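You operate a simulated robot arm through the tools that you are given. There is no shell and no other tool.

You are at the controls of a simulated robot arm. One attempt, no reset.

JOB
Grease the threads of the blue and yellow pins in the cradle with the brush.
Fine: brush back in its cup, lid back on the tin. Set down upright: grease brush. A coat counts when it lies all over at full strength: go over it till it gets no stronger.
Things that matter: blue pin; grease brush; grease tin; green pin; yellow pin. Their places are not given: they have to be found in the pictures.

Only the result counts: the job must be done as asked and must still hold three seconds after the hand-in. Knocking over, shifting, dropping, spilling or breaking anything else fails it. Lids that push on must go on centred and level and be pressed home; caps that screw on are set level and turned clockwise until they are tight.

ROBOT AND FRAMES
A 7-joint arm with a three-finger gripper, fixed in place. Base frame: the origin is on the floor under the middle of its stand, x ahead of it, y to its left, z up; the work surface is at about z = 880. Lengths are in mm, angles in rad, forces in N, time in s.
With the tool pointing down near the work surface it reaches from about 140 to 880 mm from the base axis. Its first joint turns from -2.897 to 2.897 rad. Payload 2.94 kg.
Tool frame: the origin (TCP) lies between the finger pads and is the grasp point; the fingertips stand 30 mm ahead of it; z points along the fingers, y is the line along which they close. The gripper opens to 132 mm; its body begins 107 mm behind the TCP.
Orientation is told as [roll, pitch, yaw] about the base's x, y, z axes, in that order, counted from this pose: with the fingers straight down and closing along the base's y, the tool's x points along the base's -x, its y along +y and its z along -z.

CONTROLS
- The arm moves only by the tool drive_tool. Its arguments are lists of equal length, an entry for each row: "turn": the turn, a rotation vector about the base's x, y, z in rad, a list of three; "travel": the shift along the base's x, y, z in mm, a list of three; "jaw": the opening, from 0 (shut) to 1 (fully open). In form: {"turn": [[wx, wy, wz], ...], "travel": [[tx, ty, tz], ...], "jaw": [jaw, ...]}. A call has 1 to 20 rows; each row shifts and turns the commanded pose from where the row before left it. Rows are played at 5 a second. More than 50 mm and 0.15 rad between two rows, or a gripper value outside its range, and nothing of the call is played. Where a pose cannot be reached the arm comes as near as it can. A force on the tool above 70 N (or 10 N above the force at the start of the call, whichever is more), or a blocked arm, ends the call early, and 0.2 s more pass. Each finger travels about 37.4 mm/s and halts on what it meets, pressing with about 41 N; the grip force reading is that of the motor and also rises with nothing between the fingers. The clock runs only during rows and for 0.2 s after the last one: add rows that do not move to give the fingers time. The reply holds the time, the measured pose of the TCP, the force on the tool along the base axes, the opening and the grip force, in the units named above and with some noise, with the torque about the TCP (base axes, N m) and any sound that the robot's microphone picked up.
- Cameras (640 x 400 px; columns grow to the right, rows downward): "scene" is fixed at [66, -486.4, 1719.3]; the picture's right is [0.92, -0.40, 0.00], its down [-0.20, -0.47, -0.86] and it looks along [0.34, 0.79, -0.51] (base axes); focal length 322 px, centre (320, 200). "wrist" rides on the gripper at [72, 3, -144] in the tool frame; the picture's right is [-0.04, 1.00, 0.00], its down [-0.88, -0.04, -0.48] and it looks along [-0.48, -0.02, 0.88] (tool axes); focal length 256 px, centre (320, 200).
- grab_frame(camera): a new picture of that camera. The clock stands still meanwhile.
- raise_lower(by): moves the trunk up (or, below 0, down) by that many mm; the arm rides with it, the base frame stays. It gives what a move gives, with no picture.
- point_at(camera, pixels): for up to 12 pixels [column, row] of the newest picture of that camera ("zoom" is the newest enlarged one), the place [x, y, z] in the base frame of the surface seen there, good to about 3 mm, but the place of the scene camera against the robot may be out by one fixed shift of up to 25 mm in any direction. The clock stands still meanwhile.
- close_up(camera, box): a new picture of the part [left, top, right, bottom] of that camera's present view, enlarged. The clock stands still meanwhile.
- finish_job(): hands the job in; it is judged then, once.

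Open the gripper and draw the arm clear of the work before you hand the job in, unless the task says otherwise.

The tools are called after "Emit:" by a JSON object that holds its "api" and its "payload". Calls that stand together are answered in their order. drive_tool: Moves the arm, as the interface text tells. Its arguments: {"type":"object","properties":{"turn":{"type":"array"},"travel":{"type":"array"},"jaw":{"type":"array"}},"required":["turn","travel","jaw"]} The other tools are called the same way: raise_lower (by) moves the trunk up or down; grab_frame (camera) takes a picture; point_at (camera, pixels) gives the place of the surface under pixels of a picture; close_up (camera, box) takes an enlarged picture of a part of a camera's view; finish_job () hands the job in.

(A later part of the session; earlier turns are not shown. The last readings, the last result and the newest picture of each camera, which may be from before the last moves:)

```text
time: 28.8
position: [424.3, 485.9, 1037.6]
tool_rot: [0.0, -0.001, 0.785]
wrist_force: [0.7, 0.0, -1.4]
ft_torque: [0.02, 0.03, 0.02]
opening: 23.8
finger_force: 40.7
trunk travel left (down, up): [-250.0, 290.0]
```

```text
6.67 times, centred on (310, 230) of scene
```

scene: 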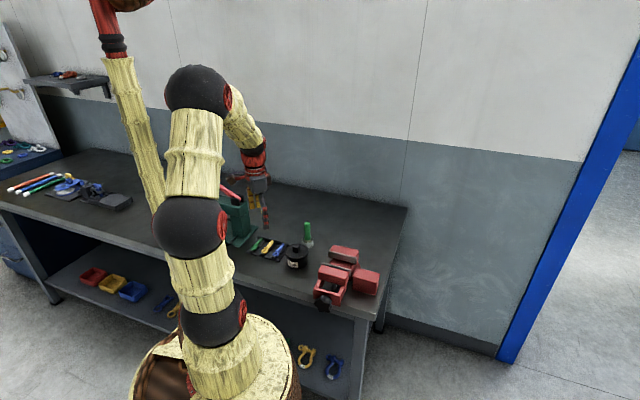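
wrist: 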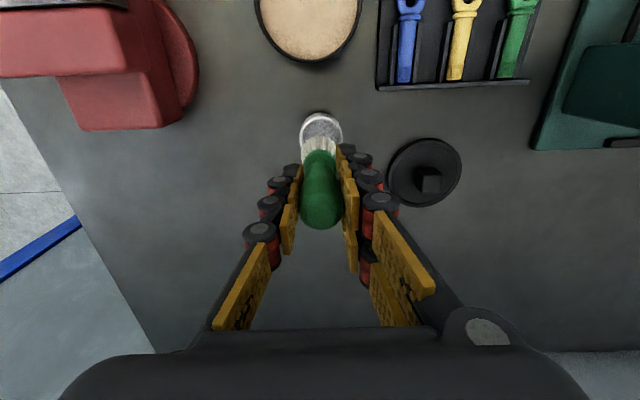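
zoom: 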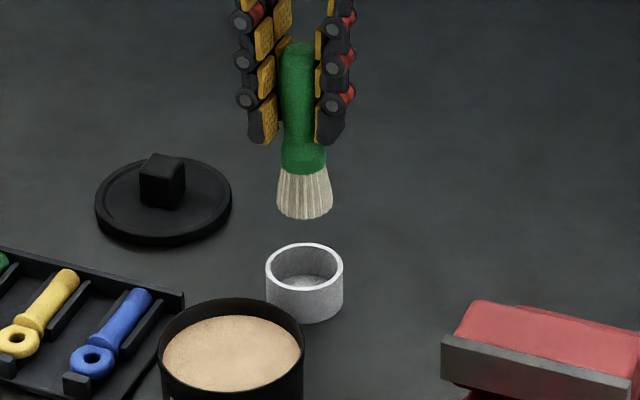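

The tip hangs about 86 mm below the TCP, grease level is z≈920, rim ≈930. I carry the brush over the tin centre (347,403) at this height.

Emit:
{"api": "drive_tool", "payload": {"turn": [[0, 0, 0], [0, 0, 0], [0, 0, 0], [0, 0, 0], [0, 0, 0], [0, 0, 0], [0, 0, 0]], "travel": [[0, 0, 10], [-15, -17, 5], [-20, -22, 0], [-20, -22, 0], [-15, -16, 0], [-6, -7.5, 0], [0, 0, 0]], "jaw": [0, 0, 0, 0, 0, 0, 0]}}

Emit:
{"api": "grab_frame", "payload": {"camera": "wrist"}}

Emit:
{"api": "close_up", "payload": {"camera": "scene", "box": [265, 200, 345, 280]}}

```text
time: 30.4
position: [345.4, 402.4, 1053.4]
tool_rot: [-0.002, -0.001, 0.785]
wrist_force: [0.4, 0.3, -0.9]
ft_torque: [0.01, -0.03, 0.0]
opening: 23.8
finger_force: 41.6
trunk travel left (down, up): [-250.0, 290.0]
```

```text
taken
```

wrist: 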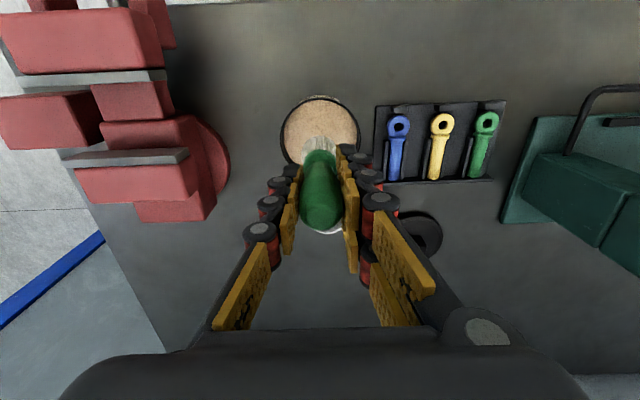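

```text
5.00 times, centred on (305, 240) of scene
```

zoom: 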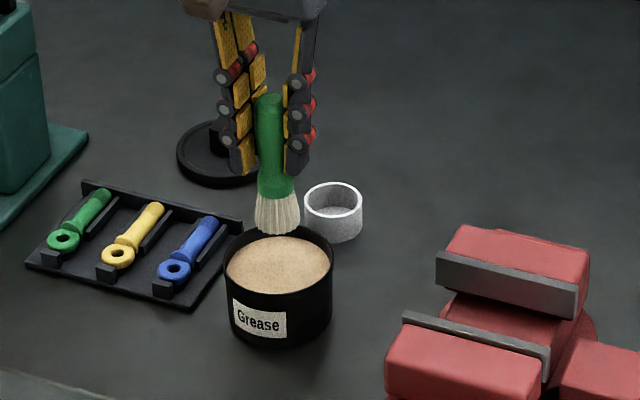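

The brush is above the middle of the tin. I lower it until the bristle tips are about 6 mm in the grease.

Emit:
{"api": "drive_tool", "payload": {"turn": [[0, 0, 0], [0, 0, 0], [0, 0, 0], [0, 0, 0], [0, 0, 0], [0, 0, 0]], "travel": [[0, 0, -15], [0, 0, -15], [0, 0, -12], [0, 0, -8], [0, 0, -3], [0, 0, 0]], "jaw": [0, 0, 0, 0, 0, 0]}}

Emit:
{"api": "close_up", "payload": {"camera": "scene", "box": [275, 210, 325, 270]}}

```text
time: 31.8
position: [349.8, 403.5, 1003.1]
tool_rot: [0.0, -0.006, 0.785]
wrist_force: [5.5, 2.7, 27.0]
ft_torque: [0.24, -0.29, -0.02]
opening: 23.3
finger_force: 41.2
trunk travel left (down, up): [-250.0, 290.0]
```

```text
6.67 times, centred on (300, 240) of scene
```

zoom: 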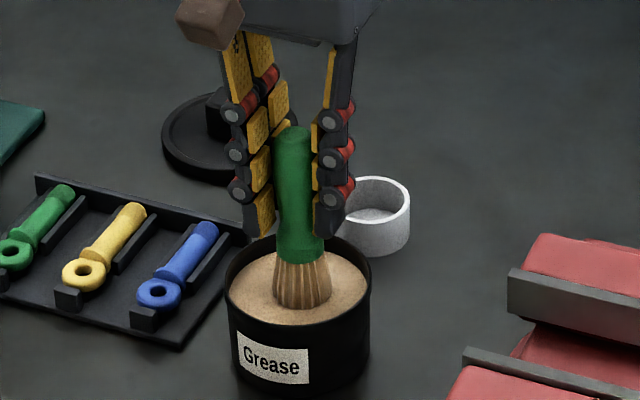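

The bristles turned brown (loaded) and the grease resisted with 27 N, so that is deep enough. I rise straight up and inspect.

Emit:
{"api": "drive_tool", "payload": {"turn": [[0, 0, 0], [0, 0, 0], [0, 0, 0], [0, 0, 0], [0, 0, 0]], "travel": [[0, 0, 4], [0, 0, 10], [0, 0, 18], [0, 0, 21], [0, 0, 0]], "jaw": [0, 0, 0, 0, 0]}}

Emit:
{"api": "close_up", "payload": {"camera": "scene", "box": [275, 210, 325, 270]}}

Emit:
{"api": "grab_frame", "payload": {"camera": "wrist"}}

```text
time: 33.0
position: [348.7, 399.9, 1053.3]
tool_rot: [0.0, 0.002, 0.786]
wrist_force: [-0.8, 0.3, -0.1]
ft_torque: [0.01, 0.0, -0.03]
opening: 22.8
finger_force: 41.6
trunk travel left (down, up): [-250.0, 290.0]
```

```text
6.67 times, centred on (300, 240) of scene
```

zoom: 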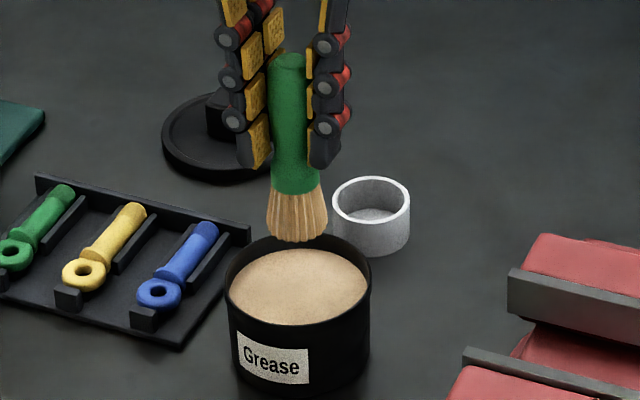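

```text
taken
```

wrist: 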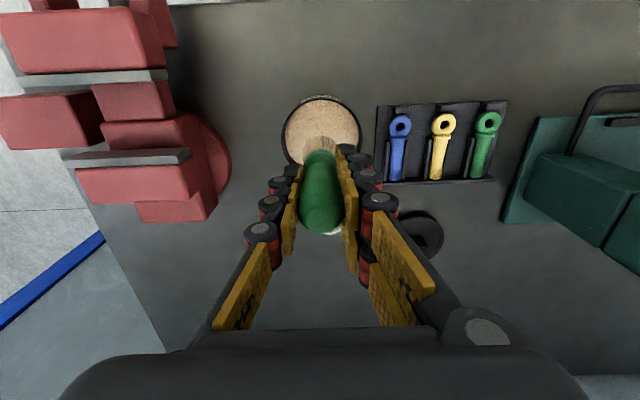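

The bristles are coated tan. I move the brush high over the blue pin's thread at about (322.6,505.7).

Emit:
{"api": "drive_tool", "payload": {"turn": [[0, 0, 0], [0, 0, 0], [0, 0, 0], [0, 0, 0], [0, 0, 0], [0, 0, 0]], "travel": [[-4, 18, 0], [-7, 28, 0], [-7, 28, 0], [-5, 20, 0], [-1.6, 8.4, 0], [0, 0, 0]], "jaw": [0, 0, 0, 0, 0, 0]}}

Emit:
{"api": "grab_frame", "payload": {"camera": "wrist"}}

Emit:
{"api": "close_up", "payload": {"camera": "scene", "box": [255, 200, 305, 270]}}

```text
time: 34.4
position: [321.8, 505.4, 1054.7]
tool_rot: [-0.001, -0.001, 0.785]
wrist_force: [-0.3, -0.2, -0.7]
ft_torque: [-0.03, -0.03, 0.0]
opening: 22.9
finger_force: 41.3
trunk travel left (down, up): [-250.0, 290.0]
```

```text
taken
```

wrist: 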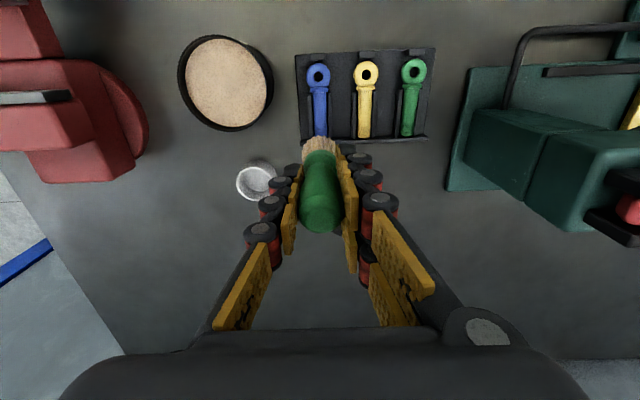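

```text
5.71 times, centred on (280, 235) of scene
```

zoom: 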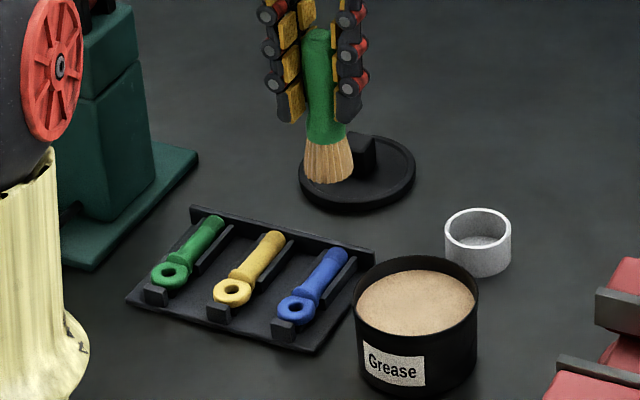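

I measure the brush tip and blue thread in the same scene view to check alignment.

Emit:
{"api": "point_at", "payload": {"camera": "zoom", "pixels": [[308, 176], [328, 182], [350, 178], [328, 150], [326, 90], [318, 34], [324, 268], [330, 260], [336, 252], [340, 249], [320, 262], [345, 256]]}}

Emit:
{"api": "close_up", "payload": {"camera": "scene", "box": [266, 230, 298, 260]}}

```text
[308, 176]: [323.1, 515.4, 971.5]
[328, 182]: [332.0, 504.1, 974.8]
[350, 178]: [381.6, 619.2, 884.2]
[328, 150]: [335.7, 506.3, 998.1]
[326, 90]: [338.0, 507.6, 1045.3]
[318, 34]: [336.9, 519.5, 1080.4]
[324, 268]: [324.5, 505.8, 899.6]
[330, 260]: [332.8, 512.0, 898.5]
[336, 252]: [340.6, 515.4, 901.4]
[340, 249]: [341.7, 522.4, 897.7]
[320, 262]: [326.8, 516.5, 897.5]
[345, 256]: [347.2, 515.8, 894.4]
```

```text
13.33 times, centred on (282, 245) of scene
```

zoom: 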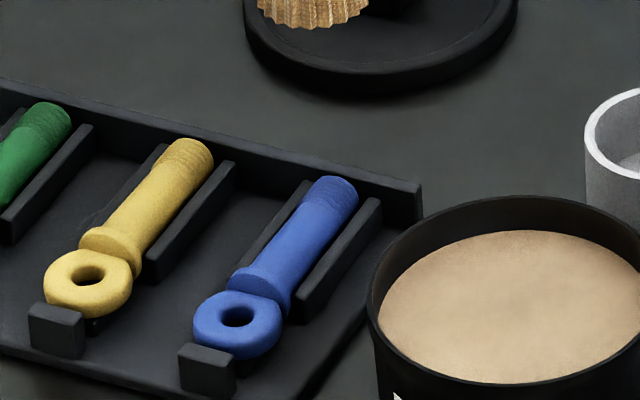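

In the scene frame the brush axis (≈337,516) matches the blue thread (≈338,514). I lower to z≈994, then feel for contact in small steps.

Emit:
{"api": "drive_tool", "payload": {"turn": [[0, 0, 0], [0, 0, 0], [0, 0, 0], [0, 0, 0], [0, 0, 0], [0, 0, 0]], "travel": [[0, 0, -15], [0, 0, -18], [0, 0, -14], [0, 0, -8], [0, 0, -3], [0, 0, 0]], "jaw": [0, 0, 0, 0, 0, 0]}}

Emit:
{"api": "close_up", "payload": {"camera": "scene", "box": [264, 215, 304, 255]}}

```text
time: 35.8
position: [323.8, 505.4, 996.7]
tool_rot: [-0.001, 0.0, 0.786]
wrist_force: [0.8, -0.1, -0.1]
ft_torque: [0.02, 0.02, -0.01]
opening: 22.7
finger_force: 41.0
trunk travel left (down, up): [-250.0, 290.0]
```

```text
10.00 times, centred on (284, 235) of scene
```

zoom: 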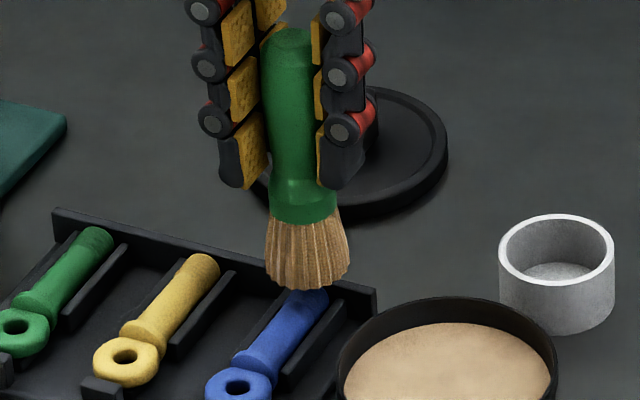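

The bristles hover just above the blue thread at zoom (305,285). I lower by 1 mm steps until contact.

Emit:
{"api": "drive_tool", "payload": {"turn": [[0, 0, 0], [0, 0, 0], [0, 0, 0], [0, 0, 0]], "travel": [[0, 0, -1.5], [0, 0, -1.5], [0, 0, -1], [0, 0, 0]], "jaw": [0, 0, 0, 0]}}

Emit:
{"api": "drive_tool", "payload": {"turn": [[0, 0, 0], [0, 0, 0], [0, 0, 0]], "travel": [[0, 0, -1], [0, 0, -1], [0, 0, 0]], "jaw": [0, 0, 0]}}

Emit:
{"api": "close_up", "payload": {"camera": "scene", "box": [264, 215, 304, 255]}}

```text
time: 36.8
position: [323.1, 503.8, 990.1]
tool_rot: [-0.001, -0.001, 0.785]
wrist_force: [-0.4, 0.7, -0.7]
ft_torque: [-0.01, 0.03, -0.02]
opening: 22.8
finger_force: 41.2
trunk travel left (down, up): [-250.0, 290.0]
```

```text
time: 37.6
position: [323.6, 503.6, 989.1]
tool_rot: [0.0, 0.001, 0.787]
wrist_force: [-0.6, -0.4, -0.2]
ft_torque: [-0.03, -0.01, -0.02]
opening: 22.5
finger_force: 41.1
trunk travel left (down, up): [-250.0, 290.0]
```

```text
10.00 times, centred on (284, 235) of scene
```

zoom: 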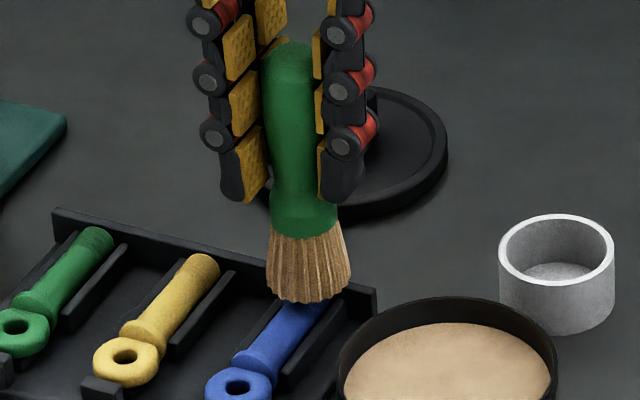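

No contact yet at z≈989. I keep lowering 1 mm at a time.

Emit:
{"api": "drive_tool", "payload": {"turn": [[0, 0, 0], [0, 0, 0], [0, 0, 0]], "travel": [[0, 0, -1], [0, 0, -1], [0, 0, 0]], "jaw": [0, 0, 0]}}

Emit:
{"api": "close_up", "payload": {"camera": "scene", "box": [264, 215, 304, 255]}}

```text
time: 38.4
position: [323.0, 503.2, 987.1]
tool_rot: [0.0, -0.002, 0.785]
wrist_force: [0.5, 0.0, -0.9]
ft_torque: [-0.01, 0.01, 0.02]
opening: 23.0
finger_force: 40.9
trunk travel left (down, up): [-250.0, 290.0]
```

```text
10.00 times, centred on (284, 235) of scene
```

zoom: 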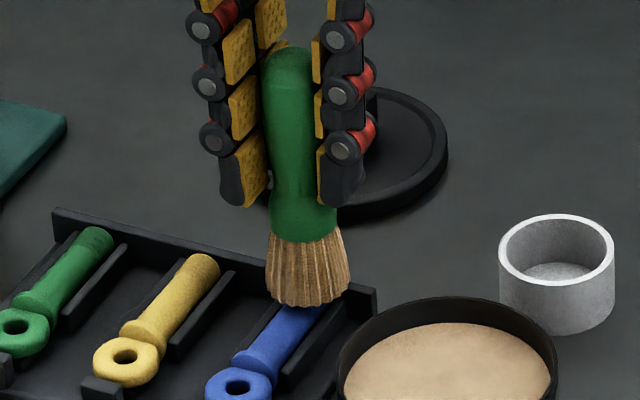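

Almost touching. Another small step down while watching the force.

Emit:
{"api": "drive_tool", "payload": {"turn": [[0, 0, 0], [0, 0, 0], [0, 0, 0]], "travel": [[0, 0, -1], [0, 0, -0.5], [0, 0, 0]], "jaw": [0, 0, 0]}}

Emit:
{"api": "drive_tool", "payload": {"turn": [[0, 0, 0], [0, 0, 0], [0, 0, 0]], "travel": [[0, 0, -0.5], [0, 0, -0.5], [0, 0, 0]], "jaw": [0, 0, 0]}}

Emit:
{"api": "close_up", "payload": {"camera": "scene", "box": [264, 215, 304, 255]}}

```text
time: 39.2
position: [322.5, 504.0, 986.2]
tool_rot: [0.001, -0.001, 0.785]
wrist_force: [0.4, -0.6, -1.1]
ft_torque: [-0.01, -0.03, 0.0]
opening: 22.6
finger_force: 41.0
trunk travel left (down, up): [-250.0, 290.0]
```

```text
time: 40.0
position: [323.0, 504.4, 984.3]
tool_rot: [-0.001, -0.001, 0.786]
wrist_force: [0.4, -0.5, -0.4]
ft_torque: [-0.01, -0.02, 0.03]
opening: 22.8
finger_force: 40.6
trunk travel left (down, up): [-250.0, 290.0]
```

```text
10.00 times, centred on (284, 235) of scene
```

zoom: 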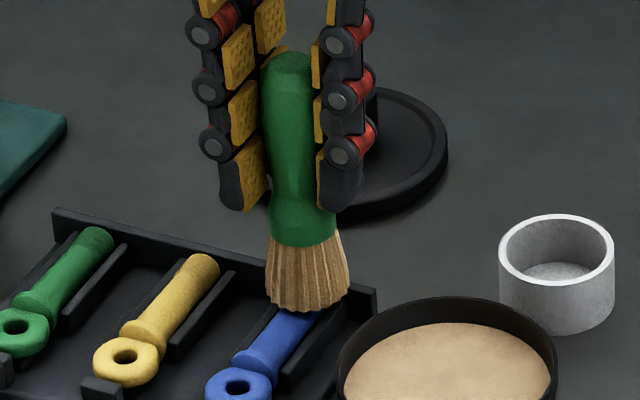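

Still no force; I measure the bristle edge and the pin just in front of it in the same view.

Emit:
{"api": "point_at", "payload": {"camera": "zoom", "pixels": [[307, 306], [285, 303], [330, 303], [307, 295], [295, 318], [285, 330], [270, 345], [300, 210], [292, 55], [345, 320], [355, 290], [370, 295]]}}

```text
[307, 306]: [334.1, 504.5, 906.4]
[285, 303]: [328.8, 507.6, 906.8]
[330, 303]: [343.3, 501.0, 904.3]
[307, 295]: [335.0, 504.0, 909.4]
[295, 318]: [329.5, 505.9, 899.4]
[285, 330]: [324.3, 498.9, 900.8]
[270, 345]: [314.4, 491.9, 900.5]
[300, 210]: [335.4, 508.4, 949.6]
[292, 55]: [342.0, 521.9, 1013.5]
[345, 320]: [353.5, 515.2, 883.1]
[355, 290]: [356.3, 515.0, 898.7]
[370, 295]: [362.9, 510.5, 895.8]
```

The tip is at 905 in the scene frame and the pin top at 901, so about 4 mm remain (the brush slid up ~6 mm in the grip during the dip). I lower further in small steps.

Emit:
{"api": "drive_tool", "payload": {"turn": [[0, 0, 0], [0, 0, 0], [0, 0, 0], [0, 0, 0]], "travel": [[0, 0, -1], [0, 0, -1], [0, 0, -0.5], [0, 0, 0]], "jaw": [0, 0, 0, 0]}}

Emit:
{"api": "drive_tool", "payload": {"turn": [[0, 0, 0], [0, 0, 0], [0, 0, 0]], "travel": [[0, 0, -0.5], [0, 0, -0.5], [0, 0, 0]], "jaw": [0, 0, 0]}}

Emit:
{"api": "close_up", "payload": {"camera": "scene", "box": [264, 215, 304, 255]}}

```text
time: 41.0
position: [322.8, 504.2, 982.7]
tool_rot: [0.0, 0.001, 0.784]
wrist_force: [0.2, 0.1, 3.0]
ft_torque: [-0.01, 0.04, 0.0]
opening: 22.6
finger_force: 41.2
trunk travel left (down, up): [-250.0, 290.0]
```

```text
time: 41.8
position: [322.9, 504.8, 981.4]
tool_rot: [0.0, -0.001, 0.785]
wrist_force: [-1.0, -0.6, 8.6]
ft_torque: [-0.09, 0.12, 0.0]
opening: 22.7
finger_force: 41.6
trunk travel left (down, up): [-250.0, 290.0]
```

```text
10.00 times, centred on (284, 235) of scene
```

zoom: 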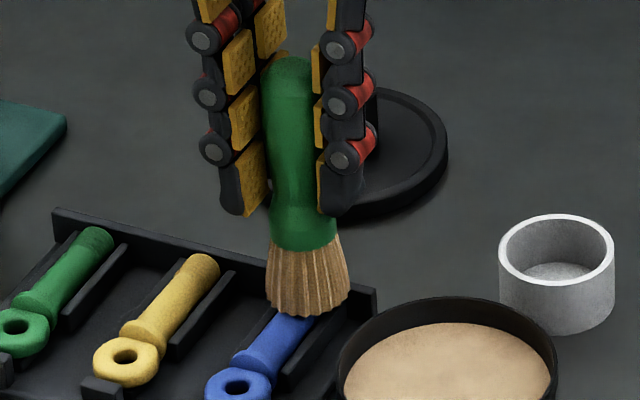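

Contact is made: about 8.6 N at z≈981. I ease up slightly and stroke back and forth along the pin axis by ±5 mm.

Emit:
{"api": "drive_tool", "payload": {"turn": [[0, 0, 0], [0, 0, 0], [0, 0, 0], [0, 0, 0], [0, 0, 0], [0, 0, 0], [0, 0, 0], [0, 0, 0], [0, 0, 0], [0, 0, 0], [0, 0, 0], [0, 0, 0]], "travel": [[0, 0, 0.4], [2, 2, 0], [1.5, 1.5, 0], [-2, -2, 0], [-2, -2, 0], [-1.5, -1.5, 0], [-1.5, -1.5, 0], [2, 2, 0], [2, 2, 0], [1.5, 1.5, 0], [1.5, 1.5, 0], [-3.5, -3.5, 0]], "jaw": [0, 0, 0, 0, 0, 0, 0, 0, 0, 0, 0, 0]}}

Emit:
{"api": "close_up", "payload": {"camera": "scene", "box": [264, 215, 304, 255]}}

```text
time: 44.4
position: [322.6, 503.3, 982.2]
tool_rot: [-0.001, -0.003, 0.786]
wrist_force: [0.8, 1.0, 7.4]
ft_torque: [0.05, -0.04, 0.02]
opening: 23.1
finger_force: 41.7
trunk travel left (down, up): [-250.0, 290.0]
```

```text
10.00 times, centred on (284, 235) of scene
```

zoom: 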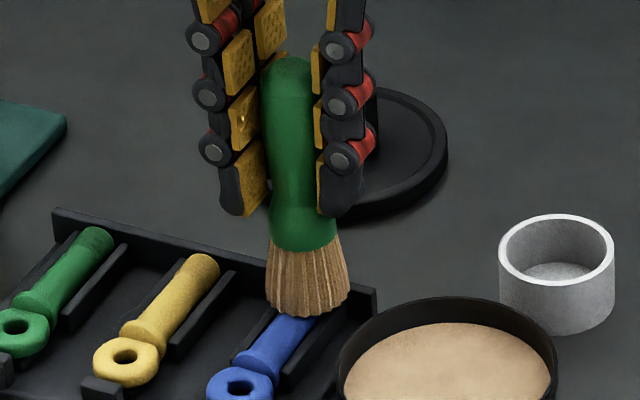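

Stroking worked with ~7 N. I lift and back off outward to inspect the blue thread with both cameras.

Emit:
{"api": "drive_tool", "payload": {"turn": [[0, 0, 0], [0, 0, 0], [0, 0, 0], [0, 0, 0], [0, 0, 0]], "travel": [[0, 0, 10], [0, 0, 20], [10, 10, 15], [20, 20, 0], [0, 0, 0]], "jaw": [0, 0, 0, 0, 0]}}

Emit:
{"api": "close_up", "payload": {"camera": "scene", "box": [266, 230, 298, 260]}}

Emit:
{"api": "grab_frame", "payload": {"camera": "wrist"}}

Emit:
{"api": "close_up", "payload": {"camera": "wrist", "box": [290, 60, 390, 130]}}

```text
time: 45.6
position: [353.7, 536.6, 1026.3]
tool_rot: [-0.002, 0.0, 0.785]
wrist_force: [-0.3, -0.4, -1.3]
ft_torque: [-0.02, 0.0, 0.02]
opening: 22.6
finger_force: 41.1
trunk travel left (down, up): [-250.0, 290.0]
```

```text
13.33 times, centred on (282, 245) of scene
```

zoom: 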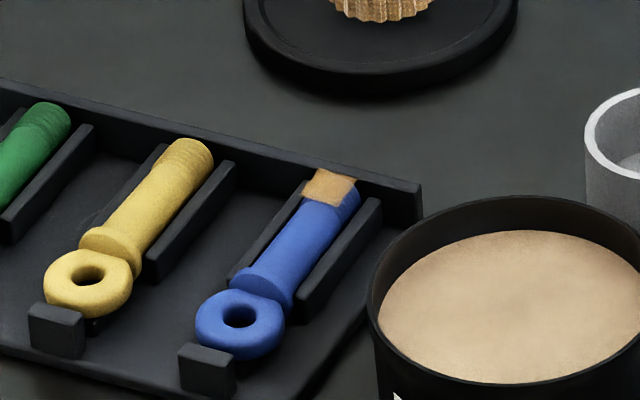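

```text
taken
```

wrist: 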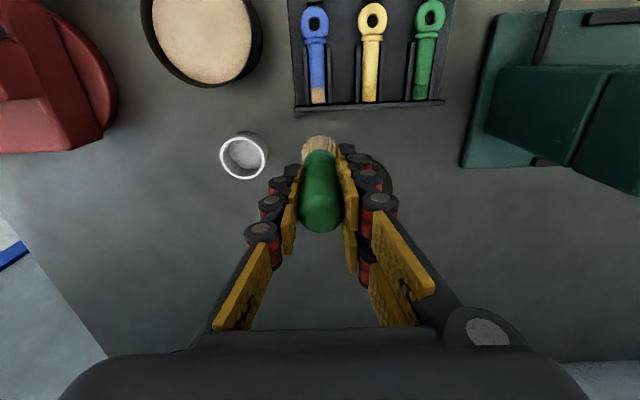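

```text
5.71 times, centred on (340, 95) of wrist
```

zoom: 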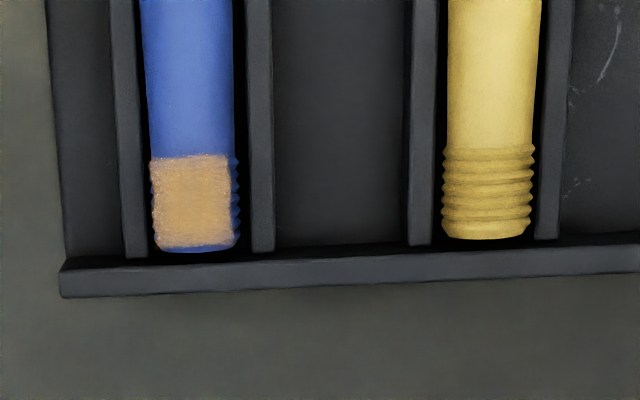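

The coat shows clearly: the blue thread is coated on top and left, but a strip on the right side (zoom (236,200)) is still bare. I go back with the brush shifted ~4 mm to that side and stroke again.

Emit:
{"api": "drive_tool", "payload": {"turn": [[0, 0, 0], [0, 0, 0], [0, 0, 0], [0, 0, 0], [0, 0, 0], [0, 0, 0], [0, 0, 0], [0, 0, 0]], "travel": [[-16, -13, 0], [-16.8, -14.2, 0], [0, 0, -15], [0, 0, -15], [0, 0, -10], [0, 0, -3], [0, 0, -2], [0, 0, 0]], "jaw": [0, 0, 0, 0, 0, 0, 0, 0]}}

Emit:
{"api": "drive_tool", "payload": {"turn": [[0, 0, 0], [0, 0, 0], [0, 0, 0], [0, 0, 0], [0, 0, 0], [0, 0, 0], [0, 0, 0], [0, 0, 0], [0, 0, 0], [0, 0, 0], [0, 0, 0], [0, 0, 0]], "travel": [[1.8, 1.8, 0], [1.8, 1.8, 0], [-1.8, -1.8, 0], [-1.8, -1.8, 0], [-1.8, -1.8, 0], [-1.8, -1.8, 0], [1.8, 1.8, 0], [1.8, 1.8, 0], [1.8, 1.8, 0], [1.8, 1.8, 0], [-1.8, -1.8, 0], [-1.8, -1.8, 0]], "jaw": [0, 0, 0, 0, 0, 0, 0, 0, 0, 0, 0, 0]}}

```text
time: 47.4
position: [321.3, 506.9, 981.5]
tool_rot: [0.001, -0.002, 0.785]
wrist_force: [-0.8, 0.0, 3.7]
ft_torque: [-0.06, 0.03, 0.01]
opening: 22.5
finger_force: 40.4
trunk travel left (down, up): [-250.0, 290.0]
```

```text
time: 50.0
position: [321.3, 506.9, 981.7]
tool_rot: [0.0, -0.001, 0.785]
wrist_force: [2.1, 0.8, 9.5]
ft_torque: [0.06, -0.09, 0.02]
opening: 22.8
finger_force: 41.0
trunk travel left (down, up): [-250.0, 290.0]
```

Contact at 4–9 N. I also stroke with 3 mm more sideways shift, then lift and inspect.

Emit:
{"api": "drive_tool", "payload": {"turn": [[0, 0, 0], [0, 0, 0], [0, 0, 0], [0, 0, 0], [0, 0, 0], [0, 0, 0], [0, 0, 0], [0, 0, 0], [0, 0, 0], [0, 0, 0], [0, 0, 0]], "travel": [[-1.1, 1.1, 0], [-1.1, 1.1, 0], [1.8, 1.8, 0], [1.8, 1.8, 0], [-1.8, -1.8, 0], [-1.8, -1.8, 0], [-1.8, -1.8, 0], [-1.8, -1.8, 0], [1.8, 1.8, 0], [1.8, 1.8, 0], [0, 0, 0]], "jaw": [0, 0, 0, 0, 0, 0, 0, 0, 0, 0, 0]}}

Emit:
{"api": "drive_tool", "payload": {"turn": [[0, 0, 0], [0, 0, 0], [0, 0, 0], [0, 0, 0], [0, 0, 0]], "travel": [[0, 0, 10], [0, 0, 20], [15, 10, 15], [20, 15, 0], [0, 0, 0]], "jaw": [0, 0, 0, 0, 0]}}

Emit:
{"api": "close_up", "payload": {"camera": "wrist", "box": [290, 60, 390, 130]}}

Emit:
{"api": "close_up", "payload": {"camera": "scene", "box": [266, 230, 298, 260]}}

```text
time: 52.4
position: [316.9, 509.3, 982.2]
tool_rot: [-0.001, 0.0, 0.785]
wrist_force: [-3.0, -2.6, 6.6]
ft_torque: [-0.16, 0.15, -0.02]
opening: 22.6
finger_force: 40.9
trunk travel left (down, up): [-250.0, 290.0]
```

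```text
time: 53.6
position: [353.1, 534.9, 1024.6]
tool_rot: [0.001, -0.001, 0.784]
wrist_force: [0.3, 0.1, -0.5]
ft_torque: [0.0, 0.0, 0.03]
opening: 22.7
finger_force: 41.3
trunk travel left (down, up): [-250.0, 290.0]
```

```text
5.71 times, centred on (340, 95) of wrist
```

zoom: 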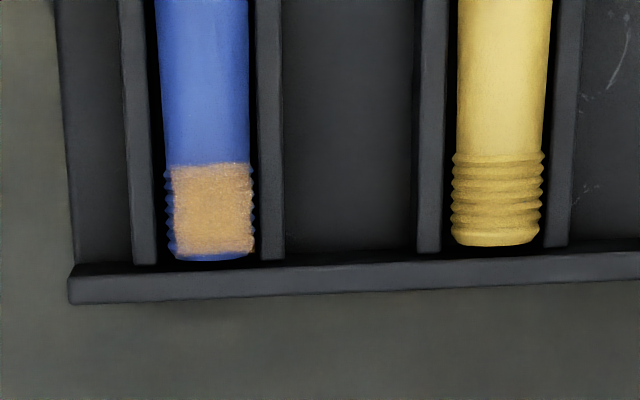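

```text
13.33 times, centred on (282, 245) of scene
```

zoom: 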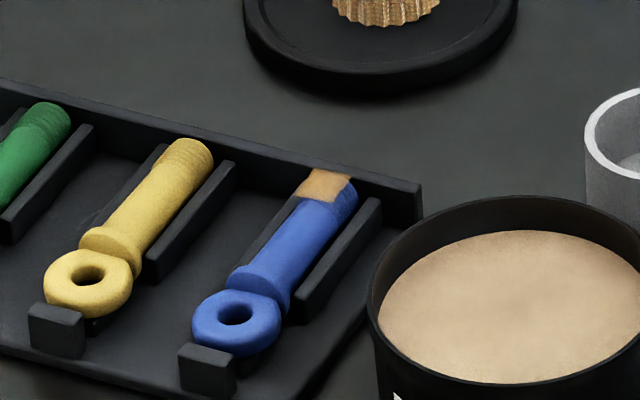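

The coat patch keeps its width but now sits more to the right, so the pin seems to have rolled slightly in its slot. I enlarge further to judge coverage and strength.

Emit:
{"api": "close_up", "payload": {"camera": "wrist", "box": [305, 82, 345, 107]}}

Emit:
{"api": "close_up", "payload": {"camera": "scene", "box": [276, 236, 292, 250]}}

```text
16.00 times, centred on (325, 94) of wrist
```

zoom: 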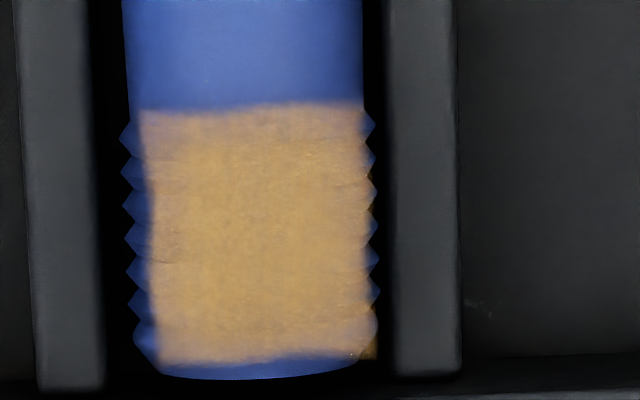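

```text
16.00 times, centred on (284, 243) of scene
```

zoom: 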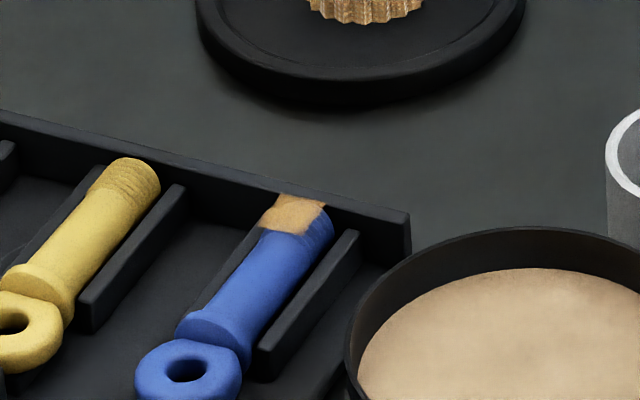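

The patch itself seems complete, its middle stronger than its edges. I go over it again at the centre line with longer strokes, descending from above so the pin does not roll.

Emit:
{"api": "drive_tool", "payload": {"turn": [[0, 0, 0], [0, 0, 0], [0, 0, 0], [0, 0, 0], [0, 0, 0], [0, 0, 0], [0, 0, 0], [0, 0, 0]], "travel": [[-15, -15, 0], [-15.5, -14.5, 0], [0, 0, -15], [0, 0, -15], [0, 0, -10], [0, 0, -3], [0, 0, -2.3], [0, 0, 0]], "jaw": [0, 0, 0, 0, 0, 0, 0, 0]}}

Emit:
{"api": "drive_tool", "payload": {"turn": [[0, 0, 0], [0, 0, 0], [0, 0, 0], [0, 0, 0], [0, 0, 0], [0, 0, 0], [0, 0, 0], [0, 0, 0], [0, 0, 0], [0, 0, 0], [0, 0, 0], [0, 0, 0], [0, 0, 0], [0, 0, 0], [0, 0, 0], [0, 0, 0], [0, 0, 0], [0, 0, 0], [0, 0, 0], [0, 0, 0]], "travel": [[2, 2, 0], [2, 2, 0], [2, 2, 0], [-2, -2, 0], [-2, -2, 0], [-2, -2, 0], [-2, -2, 0], [-2, -2, 0], [-2, -2, 0], [2, 2, 0], [2, 2, 0], [2, 2, 0], [2, 2, 0], [2, 2, 0], [2, 2, 0], [-2, -2, 0], [-2, -2, 0], [-2, -2, 0], [-2, -2, 0], [2, 2, 0]], "jaw": [0, 0, 0, 0, 0, 0, 0, 0, 0, 0, 0, 0, 0, 0, 0, 0, 0, 0, 0, 0]}}

Emit:
{"api": "drive_tool", "payload": {"turn": [[0, 0, 0], [0, 0, 0], [0, 0, 0], [0, 0, 0], [0, 0, 0]], "travel": [[0, 0, 10], [0, 0, 20], [12, 12, 15], [20, 20, 0], [0, 0, 0]], "jaw": [0, 0, 0, 0, 0]}}

Emit:
{"api": "close_up", "payload": {"camera": "wrist", "box": [305, 82, 345, 107]}}

Emit:
{"api": "close_up", "payload": {"camera": "scene", "box": [276, 236, 292, 250]}}

```text
time: 55.4
position: [322.5, 506.9, 982.6]
tool_rot: [-0.002, -0.003, 0.785]
wrist_force: [-0.5, 0.1, 7.7]
ft_torque: [0.0, 0.13, -0.03]
opening: 22.5
finger_force: 41.2
trunk travel left (down, up): [-250.0, 290.0]
```

```text
time: 59.6
position: [320.8, 504.0, 980.6]
tool_rot: [0.001, 0.001, 0.784]
wrist_force: [-2.3, -1.4, 8.7]
ft_torque: [-0.2, 0.23, 0.02]
opening: 22.8
finger_force: 40.7
trunk travel left (down, up): [-250.0, 290.0]
```

```text
time: 60.8
position: [354.9, 537.2, 1026.9]
tool_rot: [0.001, 0.0, 0.785]
wrist_force: [0.3, 0.1, -0.4]
ft_torque: [-0.03, 0.03, 0.01]
opening: 22.5
finger_force: 41.0
trunk travel left (down, up): [-250.0, 290.0]
```

```text
16.00 times, centred on (325, 94) of wrist
```

zoom: 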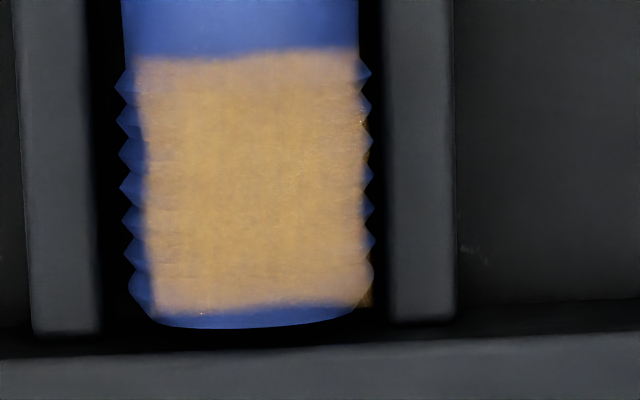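

```text
16.00 times, centred on (284, 243) of scene
```

zoom: 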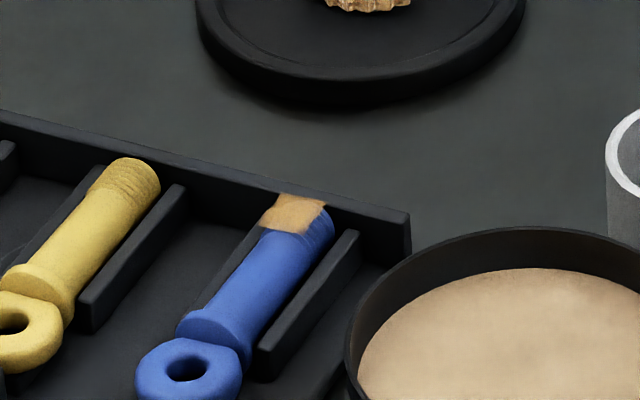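

The blue coat looks more even now. I check how loaded the bristles still are.

Emit:
{"api": "close_up", "payload": {"camera": "scene", "box": [270, 205, 310, 240]}}

Emit:
{"api": "grab_frame", "payload": {"camera": "wrist"}}

```text
11.43 times, centred on (290, 222) of scene
```

zoom: 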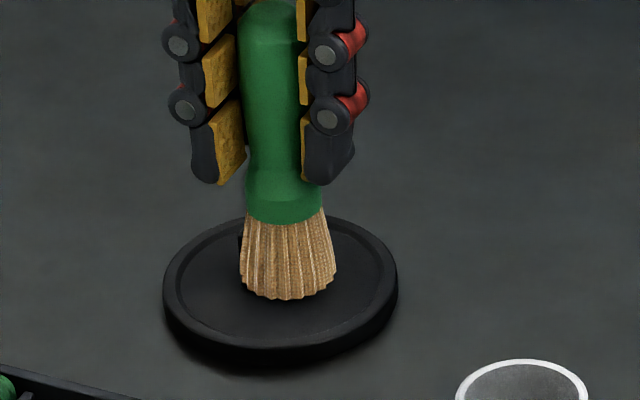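

```text
taken
```

wrist: 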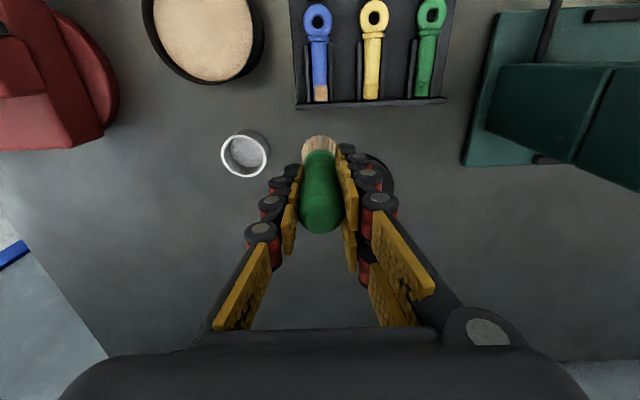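

The bristles are paler than right after dipping, so I dip again, moving over the tin and descending gently with force watch.

Emit:
{"api": "drive_tool", "payload": {"turn": [[0, 0, 0], [0, 0, 0], [0, 0, 0], [0, 0, 0], [0, 0, 0], [0, 0, 0], [0, 0, 0]], "travel": [[0, 0, 15], [-1, -25, 5], [-2, -35, 0], [-2, -35, 0], [-1.9, -30, 0], [0, -9.9, 0], [0, 0, 0]], "jaw": [0, 0, 0, 0, 0, 0, 0]}}

Emit:
{"api": "drive_tool", "payload": {"turn": [[0, 0, 0], [0, 0, 0], [0, 0, 0], [0, 0, 0], [0, 0, 0]], "travel": [[0, 0, -15], [0, 0, -18], [0, 0, -12], [0, 0, -3], [0, 0, 0]], "jaw": [0, 0, 0, 0, 0]}}

Emit:
{"api": "close_up", "payload": {"camera": "scene", "box": [275, 215, 325, 270]}}

```text
time: 62.4
position: [347.4, 402.4, 1046.2]
tool_rot: [0.0, 0.0, 0.784]
wrist_force: [0.1, -0.1, -0.7]
ft_torque: [0.0, -0.05, 0.03]
opening: 22.8
finger_force: 41.0
trunk travel left (down, up): [-250.0, 290.0]
```

```text
time: 63.6
position: [347.7, 402.2, 1000.9]
tool_rot: [0.001, -0.006, 0.785]
wrist_force: [-1.8, -1.6, 27.4]
ft_torque: [-0.13, 0.13, -0.03]
opening: 22.6
finger_force: 41.6
trunk travel left (down, up): [-250.0, 290.0]
```

```text
7.27 times, centred on (300, 242) of scene
```

zoom: 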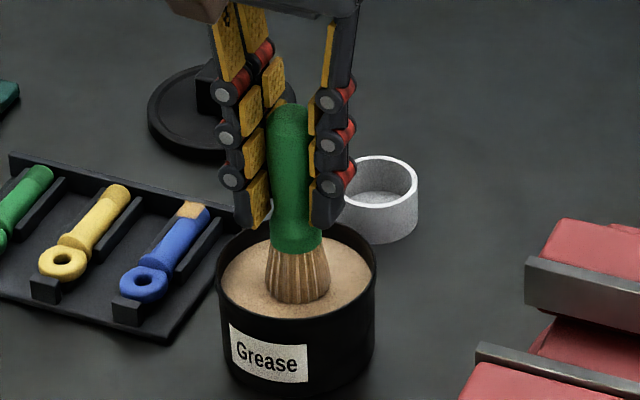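

It touched earlier than I expected, with 27 N; the bristles are brown again. I rise and check the grip.

Emit:
{"api": "drive_tool", "payload": {"turn": [[0, 0, 0], [0, 0, 0], [0, 0, 0], [0, 0, 0], [0, 0, 0]], "travel": [[0, 0, 3], [0, 0, 10], [0, 0, 18], [0, 0, 20], [0, 0, 0]], "jaw": [0, 0, 0, 0, 0]}}

Emit:
{"api": "close_up", "payload": {"camera": "scene", "box": [270, 205, 320, 260]}}

```text
time: 64.8
position: [346.5, 401.3, 1049.4]
tool_rot: [-0.001, 0.001, 0.785]
wrist_force: [-1.1, -0.2, -0.8]
ft_torque: [0.05, 0.0, -0.02]
opening: 22.8
finger_force: 41.3
trunk travel left (down, up): [-250.0, 290.0]
```

```text
7.27 times, centred on (295, 232) of scene
```

zoom: 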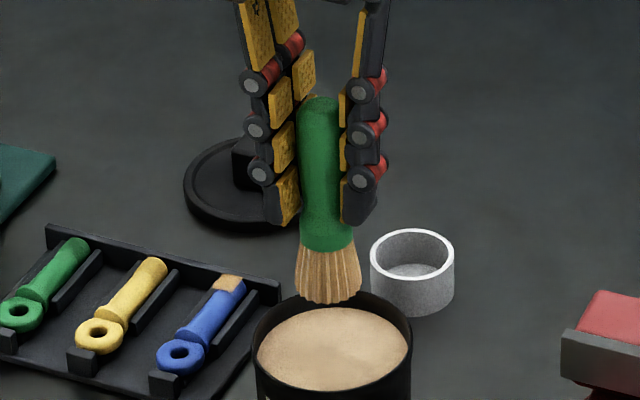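

I measure handle top and bristle bottom again to see whether the brush slid.

Emit:
{"api": "point_at", "payload": {"camera": "zoom", "pixels": [[320, 99], [328, 248], [330, 300], [310, 296], [350, 296], [236, 277], [228, 286], [335, 350]]}}

```text
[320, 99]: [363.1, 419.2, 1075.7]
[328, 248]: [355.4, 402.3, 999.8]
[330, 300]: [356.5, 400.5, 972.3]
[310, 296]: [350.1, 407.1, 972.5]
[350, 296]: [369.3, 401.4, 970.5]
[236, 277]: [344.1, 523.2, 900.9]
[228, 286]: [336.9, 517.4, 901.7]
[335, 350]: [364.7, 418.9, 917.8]
```

The brush still hangs straight with the tip ~76 mm below the TCP. I move over the yellow pin's thread at about (287,541).

Emit:
{"api": "drive_tool", "payload": {"turn": [[0, 0, 0], [0, 0, 0], [0, 0, 0], [0, 0, 0], [0, 0, 0], [0, 0, 0]], "travel": [[-10, 25, 0], [-15, 35, 0], [-15, 35, 0], [-13, 28, 0], [-7.2, 15, 0], [0, 0, 0]], "jaw": [0, 0, 0, 0, 0, 0]}}

Emit:
{"api": "drive_tool", "payload": {"turn": [[0, 0, 0], [0, 0, 0], [0, 0, 0], [0, 0, 0], [0, 0, 0]], "travel": [[0, 0, -15], [0, 0, -20], [0, 0, -15], [0, 0, -10], [0, 0, 0]], "jaw": [0, 0, 0, 0, 0]}}

Emit:
{"api": "close_up", "payload": {"camera": "scene", "box": [255, 210, 300, 255]}}

```text
time: 66.2
position: [285.0, 540.6, 1049.0]
tool_rot: [-0.001, 0.0, 0.786]
wrist_force: [0.4, -0.1, 0.0]
ft_torque: [-0.02, -0.03, 0.01]
opening: 22.6
finger_force: 40.8
trunk travel left (down, up): [-250.0, 290.0]
```

```text
time: 67.4
position: [287.2, 541.0, 988.4]
tool_rot: [0.0, 0.001, 0.785]
wrist_force: [0.3, 0.3, -0.6]
ft_torque: [0.01, 0.02, -0.02]
opening: 22.6
finger_force: 41.2
trunk travel left (down, up): [-250.0, 290.0]
```

```text
8.89 times, centred on (278, 232) of scene
```

zoom: 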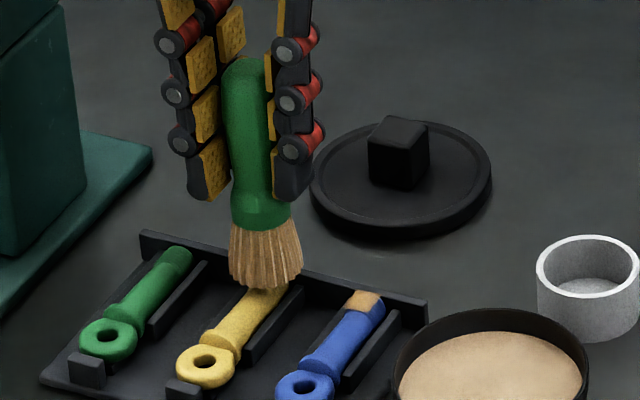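

The brush is right over the yellow thread (zoom (270,285)). I lower in 1 mm steps to contact.

Emit:
{"api": "drive_tool", "payload": {"turn": [[0, 0, 0], [0, 0, 0], [0, 0, 0], [0, 0, 0], [0, 0, 0], [0, 0, 0]], "travel": [[0, 0, -1.5], [0, 0, -1.5], [0, 0, -1.5], [0, 0, -1.5], [0, 0, -1], [0, 0, 0]], "jaw": [0, 0, 0, 0, 0, 0]}}

Emit:
{"api": "drive_tool", "payload": {"turn": [[0, 0, 0], [0, 0, 0], [0, 0, 0]], "travel": [[0, 0, -0.7], [0, 0, -0.5], [0, 0, 0]], "jaw": [0, 0, 0]}}

```text
time: 68.8
position: [287.0, 540.7, 981.5]
tool_rot: [0.0, -0.002, 0.786]
wrist_force: [0.7, -0.7, -1.5]
ft_torque: [-0.01, -0.05, -0.01]
opening: 22.6
finger_force: 41.3
trunk travel left (down, up): [-250.0, 290.0]
```

```text
time: 69.6
position: [287.0, 539.2, 980.7]
tool_rot: [0.0, 0.001, 0.786]
wrist_force: [0.2, -0.1, 3.9]
ft_torque: [-0.01, -0.03, 0.0]
opening: 22.5
finger_force: 41.6
trunk travel left (down, up): [-250.0, 290.0]
```

Contact at 3.9 N. I press 0.6 mm more and stroke along the pin, ±6 mm in several passes.

Emit:
{"api": "drive_tool", "payload": {"turn": [[0, 0, 0], [0, 0, 0], [0, 0, 0], [0, 0, 0], [0, 0, 0], [0, 0, 0], [0, 0, 0], [0, 0, 0], [0, 0, 0], [0, 0, 0], [0, 0, 0], [0, 0, 0], [0, 0, 0], [0, 0, 0], [0, 0, 0], [0, 0, 0], [0, 0, 0], [0, 0, 0], [0, 0, 0], [0, 0, 0]], "travel": [[0, 0, -0.6], [2, 2, 0], [2, 2, 0], [-2, -2, 0], [-2, -2, 0], [-2, -2, 0], [-2, -2, 0], [2, 2, 0], [2, 2, 0], [2, 2, 0], [2, 2, 0], [-2, -2, 0], [-2, -2, 0], [-2, -2, 0], [-2, -2, 0], [2, 2, 0], [2, 2, 0], [2, 2, 0], [2, 2, 0], [-4, -4, 0]], "jaw": [0, 0, 0, 0, 0, 0, 0, 0, 0, 0, 0, 0, 0, 0, 0, 0, 0, 0, 0, 0]}}

Emit:
{"api": "drive_tool", "payload": {"turn": [[0, 0, 0], [0, 0, 0], [0, 0, 0], [0, 0, 0], [0, 0, 0]], "travel": [[0, 0, 10], [0, 0, 20], [12, 12, 15], [20, 20, 0], [0, 0, 0]], "jaw": [0, 0, 0, 0, 0]}}

Emit:
{"api": "grab_frame", "payload": {"camera": "wrist"}}

Emit:
{"api": "close_up", "payload": {"camera": "wrist", "box": [255, 70, 345, 120]}}

Emit:
{"api": "close_up", "payload": {"camera": "scene", "box": [262, 228, 298, 255]}}

```text
time: 73.8
position: [288.1, 539.2, 981.0]
tool_rot: [0.0, -0.003, 0.786]
wrist_force: [1.2, 2.1, 9.4]
ft_torque: [0.08, -0.07, -0.02]
opening: 22.6
finger_force: 40.6
trunk travel left (down, up): [-250.0, 290.0]
```

```text
time: 75.0
position: [320.3, 572.9, 1024.8]
tool_rot: [0.0, 0.0, 0.784]
wrist_force: [0.1, -0.1, -0.6]
ft_torque: [-0.01, -0.03, -0.03]
opening: 22.8
finger_force: 41.3
trunk travel left (down, up): [-250.0, 290.0]
```

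```text
taken
```

wrist: 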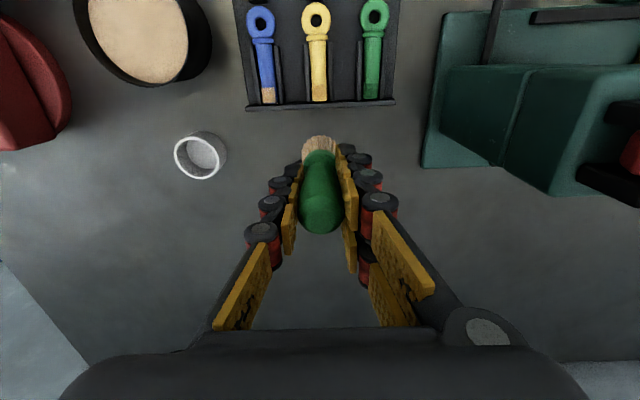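

```text
7.11 times, centred on (300, 95) of wrist
```

zoom: 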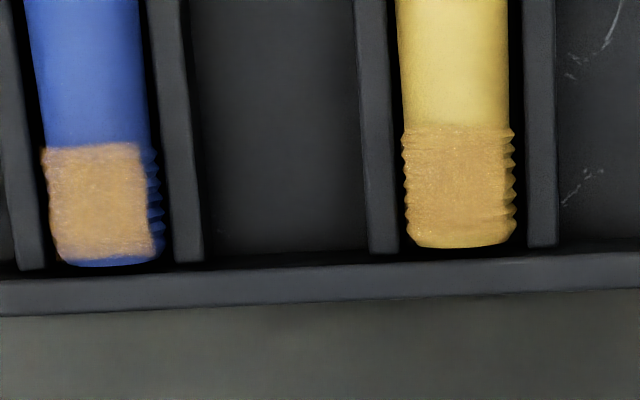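

```text
14.81 times, centred on (280, 242) of scene
```

zoom: 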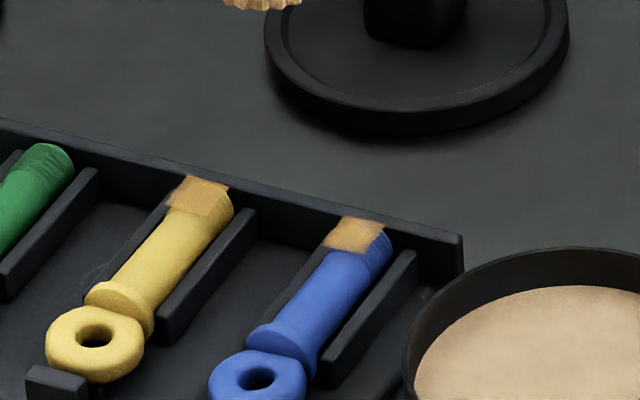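

Yellow now carries a coat too, though thread lines still show through. I enlarge both patches to compare strength.

Emit:
{"api": "close_up", "payload": {"camera": "wrist", "box": [299, 80, 339, 105]}}

Emit:
{"api": "close_up", "payload": {"camera": "wrist", "box": [250, 80, 290, 105]}}

```text
16.00 times, centred on (319, 92) of wrist
```

zoom: 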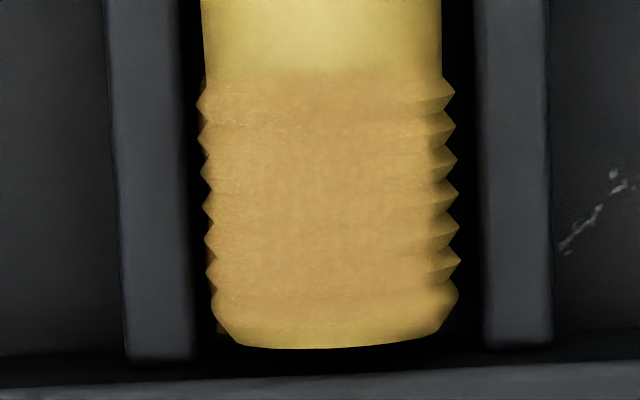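

```text
16.00 times, centred on (270, 92) of wrist
```

zoom: 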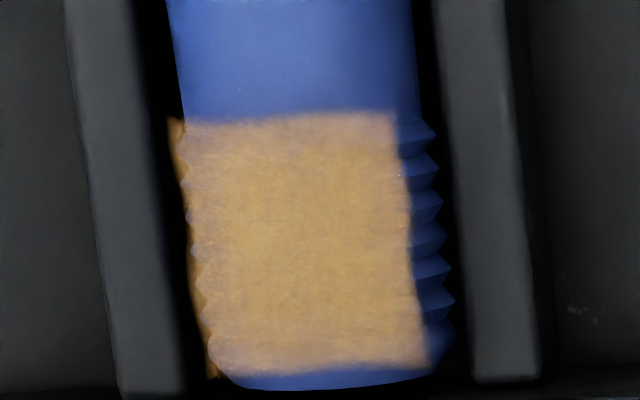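

Strength still differs: the edges look weaker than the middle. I make more passes on yellow with sideways offsets of −4 and +4 mm, each time coming down from above to avoid rolling the pin.

Emit:
{"api": "drive_tool", "payload": {"turn": [[0, 0, 0], [0, 0, 0], [0, 0, 0], [0, 0, 0], [0, 0, 0], [0, 0, 0], [0, 0, 0], [0, 0, 0]], "travel": [[-14, -17, 0], [-15.2, -17.8, 0], [0, 0, -15], [0, 0, -15], [0, 0, -10], [0, 0, -3], [0, 0, -2], [0, 0, 0]], "jaw": [0, 0, 0, 0, 0, 0, 0, 0]}}

Emit:
{"api": "drive_tool", "payload": {"turn": [[0, 0, 0], [0, 0, 0], [0, 0, 0], [0, 0, 0], [0, 0, 0], [0, 0, 0], [0, 0, 0], [0, 0, 0], [0, 0, 0], [0, 0, 0], [0, 0, 0], [0, 0, 0], [0, 0, 0], [0, 0, 0], [0, 0, 0], [0, 0, 0], [0, 0, 0], [0, 0, 0], [0, 0, 0], [0, 0, 0]], "travel": [[2.5, 2.5, 0], [2.5, 2.5, 0], [-2.5, -2.5, 0], [-2.5, -2.5, 0], [-2.5, -2.5, 0], [-2.5, -2.5, 0], [2.5, 2.5, 0], [2.5, 2.5, 0], [2.5, 2.5, 0], [2.5, 2.5, 0], [-2.5, -2.5, 0], [-2.5, -2.5, 0], [-2.5, -2.5, 0], [-2.5, -2.5, 0], [2.5, 2.5, 0], [2.5, 2.5, 0], [2.5, 2.5, 0], [2.5, 2.5, 0], [-2.5, -2.5, 0], [-2.5, -2.5, 0]], "jaw": [0, 0, 0, 0, 0, 0, 0, 0, 0, 0, 0, 0, 0, 0, 0, 0, 0, 0, 0, 0]}}

Emit:
{"api": "drive_tool", "payload": {"turn": [[0, 0, 0], [0, 0, 0], [0, 0, 0], [0, 0, 0], [0, 0, 0], [0, 0, 0]], "travel": [[0, 0, 6], [-2.8, 2.8, 2], [-2.8, 2.8, 0], [0, 0, -4], [0, 0, -3.7], [0, 0, 0]], "jaw": [0, 0, 0, 0, 0, 0]}}

```text
time: 76.8
position: [290.9, 537.8, 981.1]
tool_rot: [0.0, 0.001, 0.787]
wrist_force: [-0.3, 0.7, 4.2]
ft_torque: [0.01, 0.01, 0.02]
opening: 22.4
finger_force: 41.0
trunk travel left (down, up): [-250.0, 290.0]
```

```text
time: 81.0
position: [291.7, 537.5, 980.0]
tool_rot: [0.0, 0.0, 0.786]
wrist_force: [1.3, -0.1, 6.9]
ft_torque: [0.09, -0.14, 0.0]
opening: 22.5
finger_force: 40.6
trunk travel left (down, up): [-250.0, 290.0]
```

```text
time: 82.4
position: [283.8, 543.6, 979.2]
tool_rot: [0.0, 0.0, 0.786]
wrist_force: [0.2, -0.2, 1.3]
ft_torque: [0.0, 0.0, 0.0]
opening: 22.7
finger_force: 41.4
trunk travel left (down, up): [-250.0, 290.0]
```

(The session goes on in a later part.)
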